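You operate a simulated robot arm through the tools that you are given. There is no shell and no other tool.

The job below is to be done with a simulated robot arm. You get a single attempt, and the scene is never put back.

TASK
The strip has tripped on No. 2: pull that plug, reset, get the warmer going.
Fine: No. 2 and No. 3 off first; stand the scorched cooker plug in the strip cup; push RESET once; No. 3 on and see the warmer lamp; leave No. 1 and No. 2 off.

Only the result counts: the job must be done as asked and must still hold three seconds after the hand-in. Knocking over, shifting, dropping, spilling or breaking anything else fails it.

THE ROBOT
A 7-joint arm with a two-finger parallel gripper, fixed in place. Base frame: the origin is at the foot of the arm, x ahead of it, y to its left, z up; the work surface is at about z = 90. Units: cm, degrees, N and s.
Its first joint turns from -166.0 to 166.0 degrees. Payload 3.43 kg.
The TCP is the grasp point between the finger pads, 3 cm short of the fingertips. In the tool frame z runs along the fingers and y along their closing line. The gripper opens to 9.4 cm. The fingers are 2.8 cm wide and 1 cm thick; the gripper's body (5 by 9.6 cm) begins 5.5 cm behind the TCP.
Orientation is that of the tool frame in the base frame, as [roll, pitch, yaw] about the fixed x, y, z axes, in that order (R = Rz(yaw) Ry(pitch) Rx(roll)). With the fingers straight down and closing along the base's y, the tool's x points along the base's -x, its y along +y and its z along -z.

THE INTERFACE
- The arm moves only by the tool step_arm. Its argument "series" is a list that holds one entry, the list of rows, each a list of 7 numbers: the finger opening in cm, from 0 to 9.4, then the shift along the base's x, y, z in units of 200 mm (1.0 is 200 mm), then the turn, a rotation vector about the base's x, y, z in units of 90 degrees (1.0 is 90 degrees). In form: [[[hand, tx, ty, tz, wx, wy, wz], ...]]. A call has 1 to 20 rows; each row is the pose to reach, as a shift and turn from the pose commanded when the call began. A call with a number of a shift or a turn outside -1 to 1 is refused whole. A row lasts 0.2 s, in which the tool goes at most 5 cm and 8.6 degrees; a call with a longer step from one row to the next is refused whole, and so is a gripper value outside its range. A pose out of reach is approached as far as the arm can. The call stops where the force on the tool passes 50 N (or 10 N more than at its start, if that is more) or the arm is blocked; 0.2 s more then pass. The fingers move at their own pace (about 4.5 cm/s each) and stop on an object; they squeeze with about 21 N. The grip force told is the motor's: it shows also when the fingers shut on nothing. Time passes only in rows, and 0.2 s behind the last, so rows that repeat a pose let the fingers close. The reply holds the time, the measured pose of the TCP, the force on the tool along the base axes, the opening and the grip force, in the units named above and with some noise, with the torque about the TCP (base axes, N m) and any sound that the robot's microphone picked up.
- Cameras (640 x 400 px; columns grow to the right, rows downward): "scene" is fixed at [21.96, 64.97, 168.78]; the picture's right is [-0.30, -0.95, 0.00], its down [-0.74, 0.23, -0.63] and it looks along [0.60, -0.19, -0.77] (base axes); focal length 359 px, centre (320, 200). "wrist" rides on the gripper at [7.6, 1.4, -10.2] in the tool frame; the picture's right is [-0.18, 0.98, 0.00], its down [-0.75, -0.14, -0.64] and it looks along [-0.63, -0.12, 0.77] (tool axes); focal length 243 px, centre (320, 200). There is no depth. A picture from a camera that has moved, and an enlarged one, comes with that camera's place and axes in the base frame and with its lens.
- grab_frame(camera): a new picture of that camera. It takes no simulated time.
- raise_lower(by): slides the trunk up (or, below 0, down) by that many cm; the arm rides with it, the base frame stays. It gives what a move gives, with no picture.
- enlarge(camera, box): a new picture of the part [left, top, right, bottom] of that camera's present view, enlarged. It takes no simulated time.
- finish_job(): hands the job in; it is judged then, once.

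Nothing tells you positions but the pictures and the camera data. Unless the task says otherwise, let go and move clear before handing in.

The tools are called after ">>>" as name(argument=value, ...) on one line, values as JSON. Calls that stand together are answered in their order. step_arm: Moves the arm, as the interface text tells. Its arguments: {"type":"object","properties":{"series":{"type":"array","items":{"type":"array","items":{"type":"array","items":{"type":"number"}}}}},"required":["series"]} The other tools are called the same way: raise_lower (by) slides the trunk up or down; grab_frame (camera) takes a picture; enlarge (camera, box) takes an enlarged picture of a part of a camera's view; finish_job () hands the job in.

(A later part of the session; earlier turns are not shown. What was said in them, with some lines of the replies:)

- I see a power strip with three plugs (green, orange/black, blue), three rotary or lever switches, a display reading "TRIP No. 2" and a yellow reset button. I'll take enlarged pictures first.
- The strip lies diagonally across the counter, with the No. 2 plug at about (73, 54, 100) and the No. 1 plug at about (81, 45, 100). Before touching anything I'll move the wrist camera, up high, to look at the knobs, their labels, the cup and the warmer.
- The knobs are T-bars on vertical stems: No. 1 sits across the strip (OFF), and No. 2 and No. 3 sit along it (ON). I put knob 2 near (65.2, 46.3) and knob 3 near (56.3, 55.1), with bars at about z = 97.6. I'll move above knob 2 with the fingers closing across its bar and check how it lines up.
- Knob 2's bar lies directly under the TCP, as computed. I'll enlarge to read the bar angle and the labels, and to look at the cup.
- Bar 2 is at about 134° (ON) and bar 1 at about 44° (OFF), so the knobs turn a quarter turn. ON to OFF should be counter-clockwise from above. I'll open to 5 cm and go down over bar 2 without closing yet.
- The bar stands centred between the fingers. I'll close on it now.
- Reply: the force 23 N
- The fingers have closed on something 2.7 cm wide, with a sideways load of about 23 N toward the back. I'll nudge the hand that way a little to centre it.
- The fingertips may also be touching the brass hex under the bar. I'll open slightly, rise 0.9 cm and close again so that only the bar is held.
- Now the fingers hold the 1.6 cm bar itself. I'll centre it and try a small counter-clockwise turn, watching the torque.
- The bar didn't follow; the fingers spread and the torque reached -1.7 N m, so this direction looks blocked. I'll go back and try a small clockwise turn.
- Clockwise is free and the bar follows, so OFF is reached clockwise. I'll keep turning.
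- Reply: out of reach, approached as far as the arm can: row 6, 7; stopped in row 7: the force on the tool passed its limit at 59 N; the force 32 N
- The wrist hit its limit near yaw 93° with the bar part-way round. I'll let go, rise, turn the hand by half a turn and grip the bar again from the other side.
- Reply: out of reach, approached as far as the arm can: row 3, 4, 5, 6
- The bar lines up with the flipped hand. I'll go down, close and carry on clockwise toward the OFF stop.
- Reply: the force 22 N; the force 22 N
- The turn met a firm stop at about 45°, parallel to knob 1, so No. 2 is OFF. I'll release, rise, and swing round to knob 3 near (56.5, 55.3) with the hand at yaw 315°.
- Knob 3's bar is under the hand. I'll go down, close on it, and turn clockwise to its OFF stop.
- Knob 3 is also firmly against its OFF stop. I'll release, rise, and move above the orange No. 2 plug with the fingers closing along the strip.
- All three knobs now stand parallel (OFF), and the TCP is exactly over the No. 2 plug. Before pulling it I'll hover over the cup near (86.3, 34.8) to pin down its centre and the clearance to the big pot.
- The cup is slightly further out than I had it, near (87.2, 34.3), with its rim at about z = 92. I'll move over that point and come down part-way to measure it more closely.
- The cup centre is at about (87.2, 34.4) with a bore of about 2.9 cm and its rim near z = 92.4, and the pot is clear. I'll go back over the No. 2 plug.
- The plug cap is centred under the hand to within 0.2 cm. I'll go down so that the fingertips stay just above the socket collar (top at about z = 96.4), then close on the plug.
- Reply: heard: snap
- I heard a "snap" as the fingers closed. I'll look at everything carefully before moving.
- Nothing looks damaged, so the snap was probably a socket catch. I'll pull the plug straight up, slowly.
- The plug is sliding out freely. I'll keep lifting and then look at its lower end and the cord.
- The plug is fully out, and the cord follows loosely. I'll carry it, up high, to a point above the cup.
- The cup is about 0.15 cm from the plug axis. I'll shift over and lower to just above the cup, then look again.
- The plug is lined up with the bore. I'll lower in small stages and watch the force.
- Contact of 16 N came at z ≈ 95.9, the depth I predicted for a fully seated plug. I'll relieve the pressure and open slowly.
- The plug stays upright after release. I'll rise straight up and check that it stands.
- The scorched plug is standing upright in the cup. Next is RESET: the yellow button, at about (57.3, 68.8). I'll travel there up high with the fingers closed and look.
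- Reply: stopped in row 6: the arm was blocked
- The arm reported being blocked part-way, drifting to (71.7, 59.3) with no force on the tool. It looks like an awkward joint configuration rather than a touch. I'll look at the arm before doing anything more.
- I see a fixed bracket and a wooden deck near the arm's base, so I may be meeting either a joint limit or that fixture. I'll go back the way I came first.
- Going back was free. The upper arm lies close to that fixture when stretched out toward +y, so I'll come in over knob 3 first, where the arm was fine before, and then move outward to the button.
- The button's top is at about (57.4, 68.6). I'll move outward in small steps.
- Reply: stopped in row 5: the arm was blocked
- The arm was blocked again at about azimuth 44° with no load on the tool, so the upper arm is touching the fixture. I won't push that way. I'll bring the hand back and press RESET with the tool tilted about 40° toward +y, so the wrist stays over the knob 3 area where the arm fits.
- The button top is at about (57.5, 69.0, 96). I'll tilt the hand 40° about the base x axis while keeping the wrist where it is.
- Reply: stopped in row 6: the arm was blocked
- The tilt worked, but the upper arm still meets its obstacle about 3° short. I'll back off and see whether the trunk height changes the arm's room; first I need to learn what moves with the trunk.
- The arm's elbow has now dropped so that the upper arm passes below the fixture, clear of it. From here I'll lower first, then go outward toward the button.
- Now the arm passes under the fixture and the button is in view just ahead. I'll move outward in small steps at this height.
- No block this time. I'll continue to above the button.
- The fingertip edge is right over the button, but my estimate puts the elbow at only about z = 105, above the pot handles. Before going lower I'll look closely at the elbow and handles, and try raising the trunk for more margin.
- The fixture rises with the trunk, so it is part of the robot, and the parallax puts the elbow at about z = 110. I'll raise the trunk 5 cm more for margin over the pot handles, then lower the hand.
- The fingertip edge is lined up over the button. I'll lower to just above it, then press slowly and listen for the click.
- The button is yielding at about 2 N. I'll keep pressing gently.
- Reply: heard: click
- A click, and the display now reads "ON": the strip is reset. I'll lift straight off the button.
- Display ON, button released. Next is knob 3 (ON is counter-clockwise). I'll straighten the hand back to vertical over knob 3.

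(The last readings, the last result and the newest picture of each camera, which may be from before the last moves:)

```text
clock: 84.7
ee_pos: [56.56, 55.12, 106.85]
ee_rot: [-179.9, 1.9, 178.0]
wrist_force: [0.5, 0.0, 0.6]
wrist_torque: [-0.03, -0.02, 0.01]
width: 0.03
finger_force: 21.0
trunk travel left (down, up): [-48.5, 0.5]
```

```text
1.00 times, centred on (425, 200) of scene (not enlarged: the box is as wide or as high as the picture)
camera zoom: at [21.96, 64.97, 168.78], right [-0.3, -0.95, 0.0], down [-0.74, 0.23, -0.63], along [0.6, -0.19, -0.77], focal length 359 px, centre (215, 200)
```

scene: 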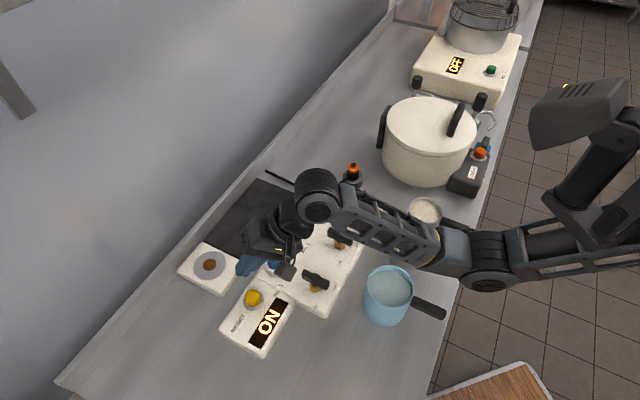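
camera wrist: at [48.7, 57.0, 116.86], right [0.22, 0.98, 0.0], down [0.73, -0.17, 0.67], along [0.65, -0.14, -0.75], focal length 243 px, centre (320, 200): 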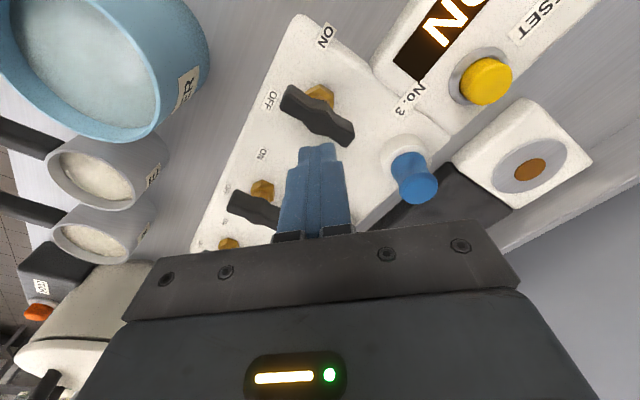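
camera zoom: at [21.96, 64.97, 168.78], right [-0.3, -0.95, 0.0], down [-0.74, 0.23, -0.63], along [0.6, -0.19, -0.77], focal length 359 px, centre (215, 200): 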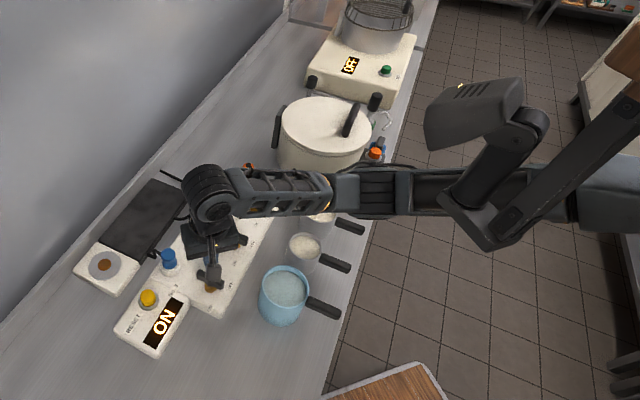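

>>> step_arm(series=[[[2, -0.001, 0.0, 0, -0.0013, 0.0034, 0.087], [4.5, -0.001, 0.0, 0, -0.0027, 0.0067, 0.174], [4.5, -0.001, 0.003, 0, -0.004, 0.0101, 0.261], [4.5, -0.001, 0.003, 0, -0.0053, 0.0135, 0.348], [4.5, -0.001, 0.006, 0, -0.0067, 0.0168, 0.435], [4.5, -0.001, 0.006, 0, -0.008, 0.0202, 0.5222], [4.5, -0.001, 0.006, 0, -0.008, 0.0202, 0.5222]]])

>>> grab_frame(camera="wrist")

```text
clock: 86.2
ee_pos: [56.56, 55.41, 106.85]
ee_rot: [180.0, -0.1, -134.8]
wrist_force: [-0.6, 0.0, -0.2]
wrist_torque: [-0.01, -0.02, 0.0]
width: 4.52
finger_force: 0.1
trunk travel left (down, up): [-48.5, 0.5]
```

```text
taken
camera wrist: at [50.2, 51.07, 117.16], right [-0.57, 0.82, 0.0], down [0.63, 0.44, 0.64], along [0.53, 0.36, -0.77], focal length 243 px, centre (320, 200)
```

wrist: 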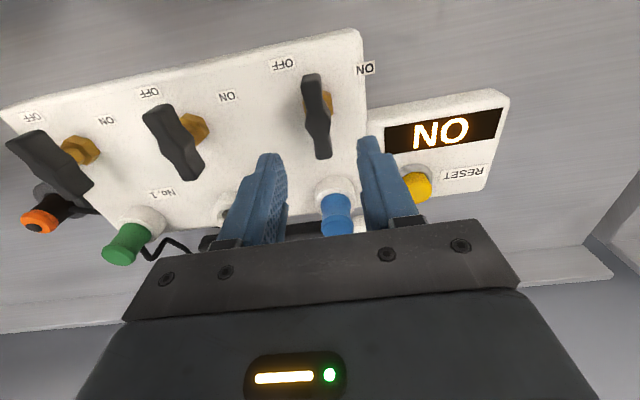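

The hand is aligned with bar 3. Before gripping it I'll check at this height that the wrist can turn the whole 90° counter-clockwise.

>>> step_arm(series=[[[4.5, 0, 0, 0, 0, 0, 0.085], [4.5, 0, 0, 0, 0, 0, 0.17], [4.5, 0, 0, 0, 0, 0, 0.255], [4.5, 0, 0, 0, 0, 0, 0.34], [4.5, 0, 0, 0, 0, 0, 0.425], [4.5, 0, 0, 0, 0, 0, 0.51], [4.5, 0, 0, 0, 0, 0, 0.595], [4.5, 0, 0, 0, 0, 0, 0.68], [4.5, 0, 0, 0, 0, 0, 0.765], [4.5, 0, 0, 0, 0, 0, 0.85], [4.5, 0, 0, 0, 0, 0, 0.935], [4.5, 0, 0, 0, 0, 0, 1.0], [4.5, 0, 0, 0, 0, 0, 1.0]]])

>>> enlarge(camera="scene", box=[420, 0, 430, 400])

```text
clock: 89.0
ee_pos: [56.6, 55.37, 106.88]
ee_rot: [-180.0, -0.1, -44.8]
wrist_force: [-0.8, 0.5, 0.1]
wrist_torque: [0.01, -0.02, -0.02]
width: 4.52
finger_force: 0.0
trunk travel left (down, up): [-48.5, 0.5]
```

```text
1.00 times, centred on (425, 200) of scene (not enlarged: the box is as wide or as high as the picture)
camera zoom: at [21.96, 64.97, 168.78], right [-0.3, -0.95, 0.0], down [-0.74, 0.23, -0.63], along [0.6, -0.19, -0.77], focal length 359 px, centre (215, 200)
```

zoom: 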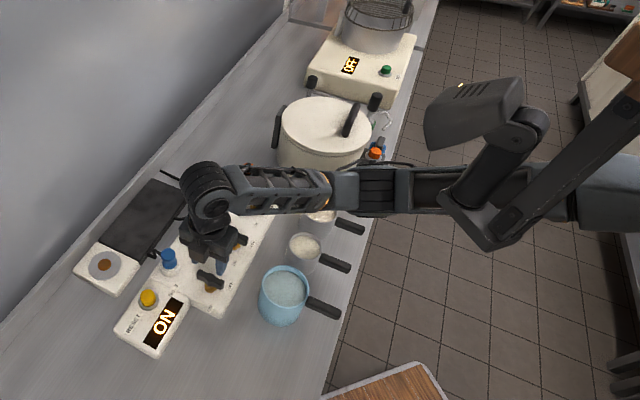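

The full turn is reachable. I'll turn back, go down over the bar and close on it.

>>> step_arm(series=[[[4.5, 0, 0, 0, 0, 0, -0.085], [4.5, 0, 0, 0, 0, 0, -0.17], [4.5, 0, 0, 0, 0, 0, -0.255], [4.5, 0, 0, 0, 0, 0, -0.34], [4.5, 0, 0, 0, 0, 0, -0.425], [4.5, 0, 0, 0, 0, 0, -0.51], [4.5, 0, 0, 0, 0, 0, -0.595], [4.5, 0, 0, 0, 0, 0, -0.68], [4.5, 0, 0, 0, 0, 0, -0.765], [4.5, 0, 0, 0, 0, 0, -0.85], [4.5, 0, 0, 0, 0, 0, -0.935], [4.5, 0, -0.004, 0, 0, 0, -1.0], [4.5, 0, -0.004, -0.12, 0, 0, -1.0], [4.5, 0, -0.004, -0.24, 0, 0, -1.0], [4.5, 0, -0.004, -0.32, 0, 0, -1.0], [4.5, 0, -0.004, -0.353, 0, 0, -1.0], [4.5, 0, -0.004, -0.353, 0, 0, -1.0]]])

>>> enlarge(camera="wrist", box=[200, 40, 460, 250])

>>> enlarge(camera="scene", box=[420, 0, 430, 400])

```text
clock: 92.7
ee_pos: [56.57, 55.18, 99.73]
ee_rot: [-180.0, 0.0, -135.0]
wrist_force: [0.0, -0.2, 0.5]
wrist_torque: [0.02, 0.0, 0.0]
width: 4.5
finger_force: 0.1
trunk travel left (down, up): [-48.5, 0.5]
```

```text
1.90 times, centred on (330, 145) of wrist
camera zoom: at [50.2, 50.96, 110.08], right [-0.57, 0.82, 0.0], down [0.63, 0.43, 0.64], along [0.53, 0.36, -0.77], focal length 462 px, centre (301, 305)
```

zoom: 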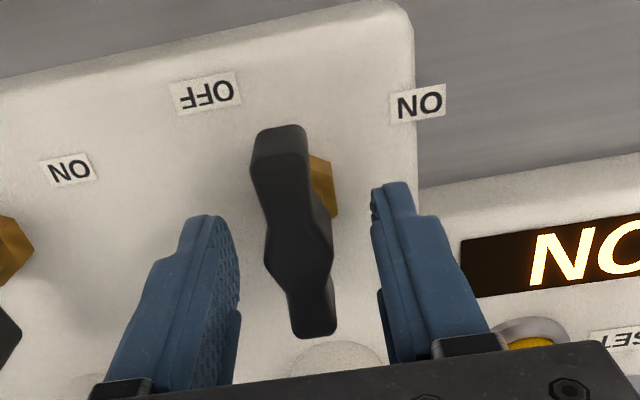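

```text
1.00 times, centred on (425, 200) of scene (not enlarged: the box is as wide or as high as the picture)
camera zoom: at [21.96, 64.97, 168.78], right [-0.3, -0.95, 0.0], down [-0.74, 0.23, -0.63], along [0.6, -0.19, -0.77], focal length 359 px, centre (215, 200)
```

zoom: 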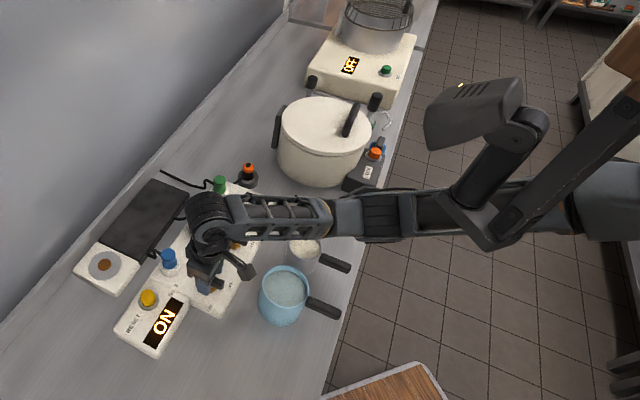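

>>> step_arm(series=[[[0, 0, 0, 0, 0, 0, 0], [0, 0, 0, 0, 0, 0, 0], [0, 0, 0, 0, 0, 0, 0], [0, 0, 0, 0, 0, 0, 0], [0, 0, 0, 0, 0, 0, 0.06], [0, 0, 0, 0, 0, 0, 0.12], [0, 0, 0, 0, 0, 0, 0.12]]])

>>> enlarge(camera="wrist", box=[200, 40, 460, 250])

```text
clock: 94.2
ee_pos: [56.54, 55.15, 99.77]
ee_rot: [180.0, -0.2, -124.1]
wrist_force: [4.1, -6.6, -2.2]
wrist_torque: [0.0, -0.2, 0.02]
width: 1.59
finger_force: 44.6
trunk travel left (down, up): [-48.5, 0.5]
```

```text
1.90 times, centred on (330, 145) of wrist
camera zoom: at [51.16, 49.82, 110.1], right [-0.71, 0.7, 0.0], down [0.54, 0.55, 0.64], along [0.45, 0.45, -0.77], focal length 462 px, centre (301, 305)
```

zoom: 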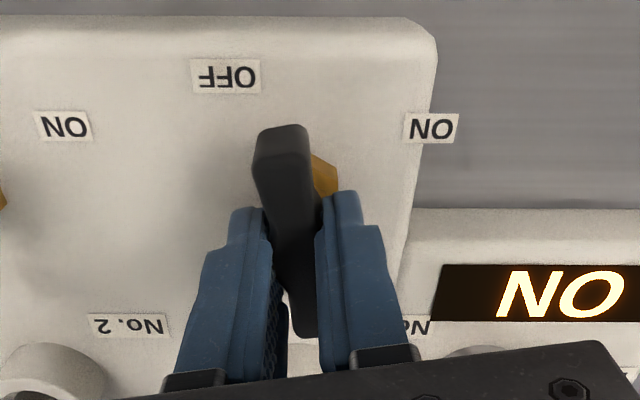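

The bar follows counter-clockwise. I'll carry on to the ON stop.

>>> step_arm(series=[[[0, 0, 0, 0, 0, 0, 0.08], [0, 0, 0, 0, 0, 0, 0.16], [0, 0, 0, 0, 0, 0, 0.24], [0, 0, 0, 0, 0, 0, 0.32], [0, 0, 0, 0, 0, 0, 0.4], [0, 0, 0, 0, 0, 0, 0.48], [0, 0, 0, 0, 0, 0, 0.56], [0, 0, 0, 0, 0, 0, 0.64], [0, 0, 0, 0, 0, 0, 0.72], [0, 0, 0, 0, 0, 0, 0.8], [0, 0, 0, 0, 0, 0, 0.86], [0, 0, 0, 0, 0, 0, 0.885], [0, 0, 0, 0, 0, 0, 0.885]]])

>>> grab_frame(camera="scene")

>>> grab_frame(camera="wrist")

```text
clock: 97.0
ee_pos: [56.44, 55.24, 99.74]
ee_rot: [179.9, -0.1, -44.4]
wrist_force: [-3.7, -13.9, -4.7]
wrist_torque: [-0.46, -0.4, -0.57]
width: 1.6
finger_force: 44.8
trunk travel left (down, up): [-48.5, 0.5]
```

```text
taken
```

scene: 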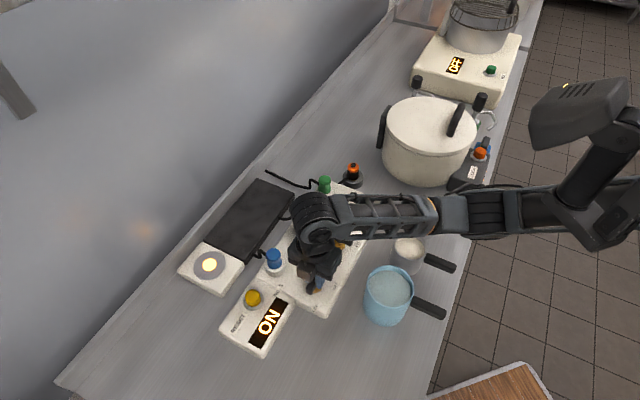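

```text
taken
camera wrist: at [60.94, 48.97, 110.1], right [-0.82, -0.57, 0.0], down [-0.44, 0.63, 0.64], along [-0.37, 0.52, -0.77], focal length 243 px, centre (320, 200)
```

wrist: 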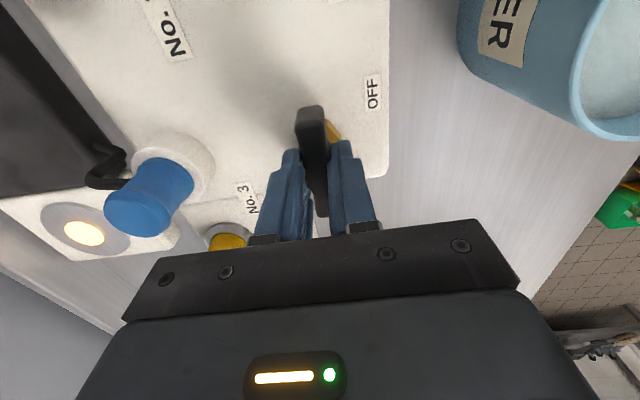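

The warmer lamp is lit. I'll seat the knob firmly against its stop, then let go and rise.

>>> step_arm(series=[[[0, 0, 0, 0, 0, 0, 0.015], [0, 0, 0, 0, 0, 0, 0.03], [0, 0, 0, 0, 0, 0, 0.03], [4.5, 0, 0, 0, 0, 0, 0.03], [4.5, 0, 0, 0, 0, 0, 0.03], [4.5, 0, 0, 0, 0, 0, 0.03], [4.5, 0, 0, 0.05, 0, 0, 0.03], [4.5, 0, 0, 0.2, 0, 0, 0.03], [4.5, 0, 0, 0.4, 0, 0, 0.03], [4.5, 0, 0, 0.6, 0, 0, 0.03], [4.5, 0, 0, 0.75, 0, 0, 0.03]]])

>>> grab_frame(camera="scene")

>>> grab_frame(camera="wrist")

```text
clock: 99.5
ee_pos: [56.51, 55.16, 114.82]
ee_rot: [179.9, -0.1, -41.7]
wrist_force: [0.3, -0.7, -0.2]
wrist_torque: [0.01, 0.01, -0.02]
width: 4.49
finger_force: 0.0
trunk travel left (down, up): [-48.5, 0.5]
```

```text
taken
```

scene: 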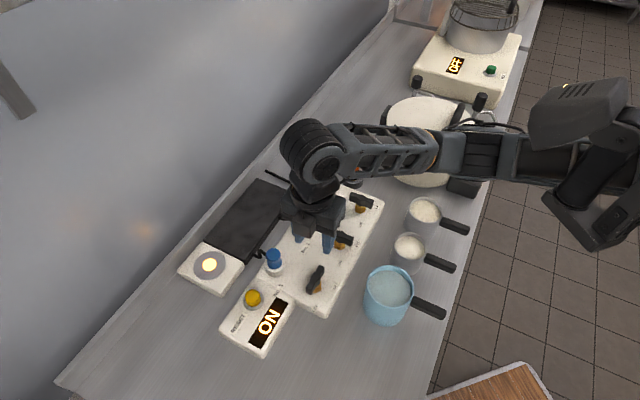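

```text
taken
camera wrist: at [61.27, 49.19, 125.11], right [-0.79, -0.61, 0.0], down [-0.47, 0.61, 0.64], along [-0.39, 0.51, -0.77], focal length 243 px, centre (320, 200)
```

wrist: 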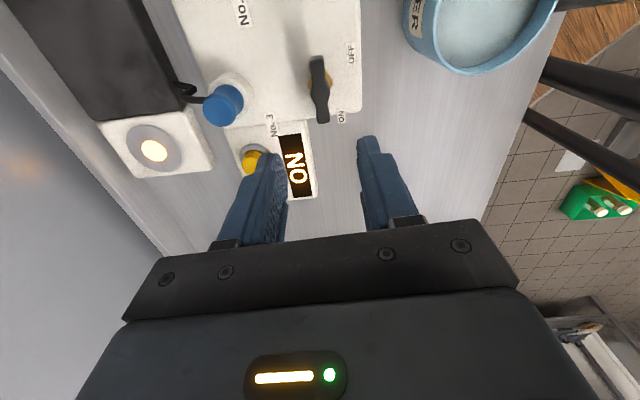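

The lamp is lit, the display reads ON, and knob 3 is at ON. I'll move the arm clear and check the whole scene.

>>> step_arm(series=[[[4.5, 0.0, 0, 0.1, 0, 0, -0.05], [4.5, 0.0, -0.05, 0.25, 0, 0, -0.13], [4.5, 0.02, -0.12, 0.4, 0, 0, -0.21], [4.5, 0.04, -0.22, 0.5, 0, 0, -0.3], [4.5, 0.06, -0.32, 0.55, 0, 0, -0.38], [4.5, 0.08, -0.42, 0.6, 0, 0, -0.46], [4.5, 0.1, -0.52, 0.6, 0, 0, -0.54], [4.5, 0.12, -0.62, 0.6, 0, 0, -0.62], [4.5, 0.14, -0.72, 0.6, 0, 0, -0.7], [4.5, 0.16, -0.82, 0.6, 0, 0, -0.78], [4.5, 0.18, -0.92, 0.6, 0, 0, -0.86], [4.5, 0.2, -1.0, 0.6, 0, 0, -0.93]]])

>>> grab_frame(camera="scene")

>>> enlarge(camera="scene", box=[170, 150, 400, 360])

```text
clock: 102.0
ee_pos: [60.55, 35.36, 126.73]
ee_rot: [180.0, 0.0, -125.6]
wrist_force: [-0.2, 0.9, -0.7]
wrist_torque: [0.0, 0.01, 0.01]
width: 4.48
finger_force: 0.1
trunk travel left (down, up): [-48.5, 0.5]
```

```text
taken
```

scene: 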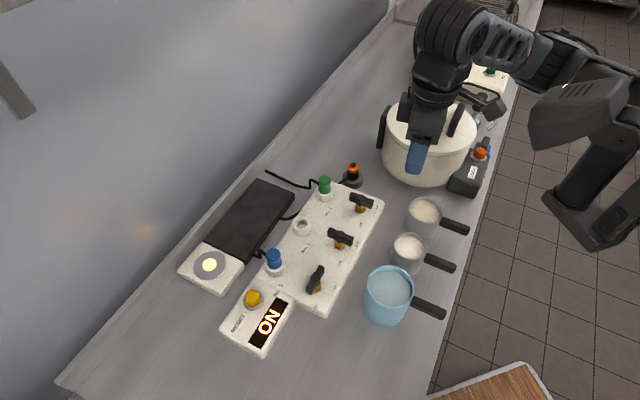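

```text
1.90 times, centred on (285, 255) of scene
camera zoom: at [21.96, 64.97, 168.78], right [-0.3, -0.95, 0.0], down [-0.74, 0.23, -0.63], along [0.6, -0.19, -0.77], focal length 684 px, centre (387, 95)
```

zoom: 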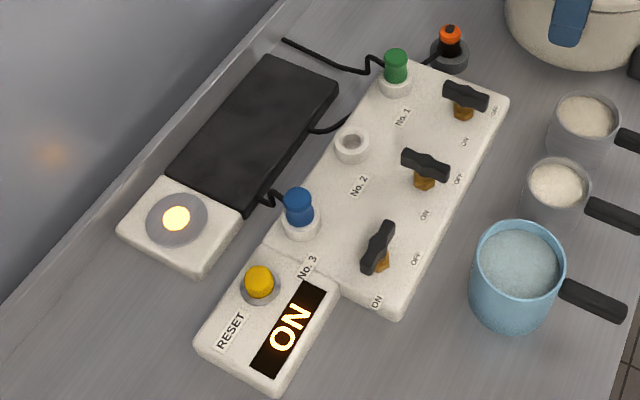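

Final check:
- **Knobs:** No. 1 and No. 2 are OFF, No. 3 is ON.
- **Plug:** the scorched plug stands in the cup.
- **Strip:** the display reads ON after one press of RESET.
- **Warmer:** its lamp is lit.
- **Surroundings:** nothing else has moved, and the arm is clear.

I'm handing in.

>>> finish_job()

```text
The job is handed in.
```

The strip is reset and the warmer is running, with its lamp lit. I've handed the job in but haven't seen the verdict.

- **Switches:** No. 2 and No. 3 went off first. No. 3 is now on; No. 1 and No. 2 are off.
- **Cooker plug:** the scorched No. 2 plug is out of its socket and stands upright in the strip cup. I heard a snap as the fingers closed on it. I saw no damage, and it then slid out freely.
- **RESET:** I pushed it once. It clicked, and the display changed from "TRIP No. 2" to "ON".

On the way to RESET, the arm was blocked three times, most likely by part of the robot's own frame. I backed off each time and pressed the button with the hand tilted. In the last picture everything else was where it started. The arm is clear of the strip, and the trunk is 6 cm higher than at the start.
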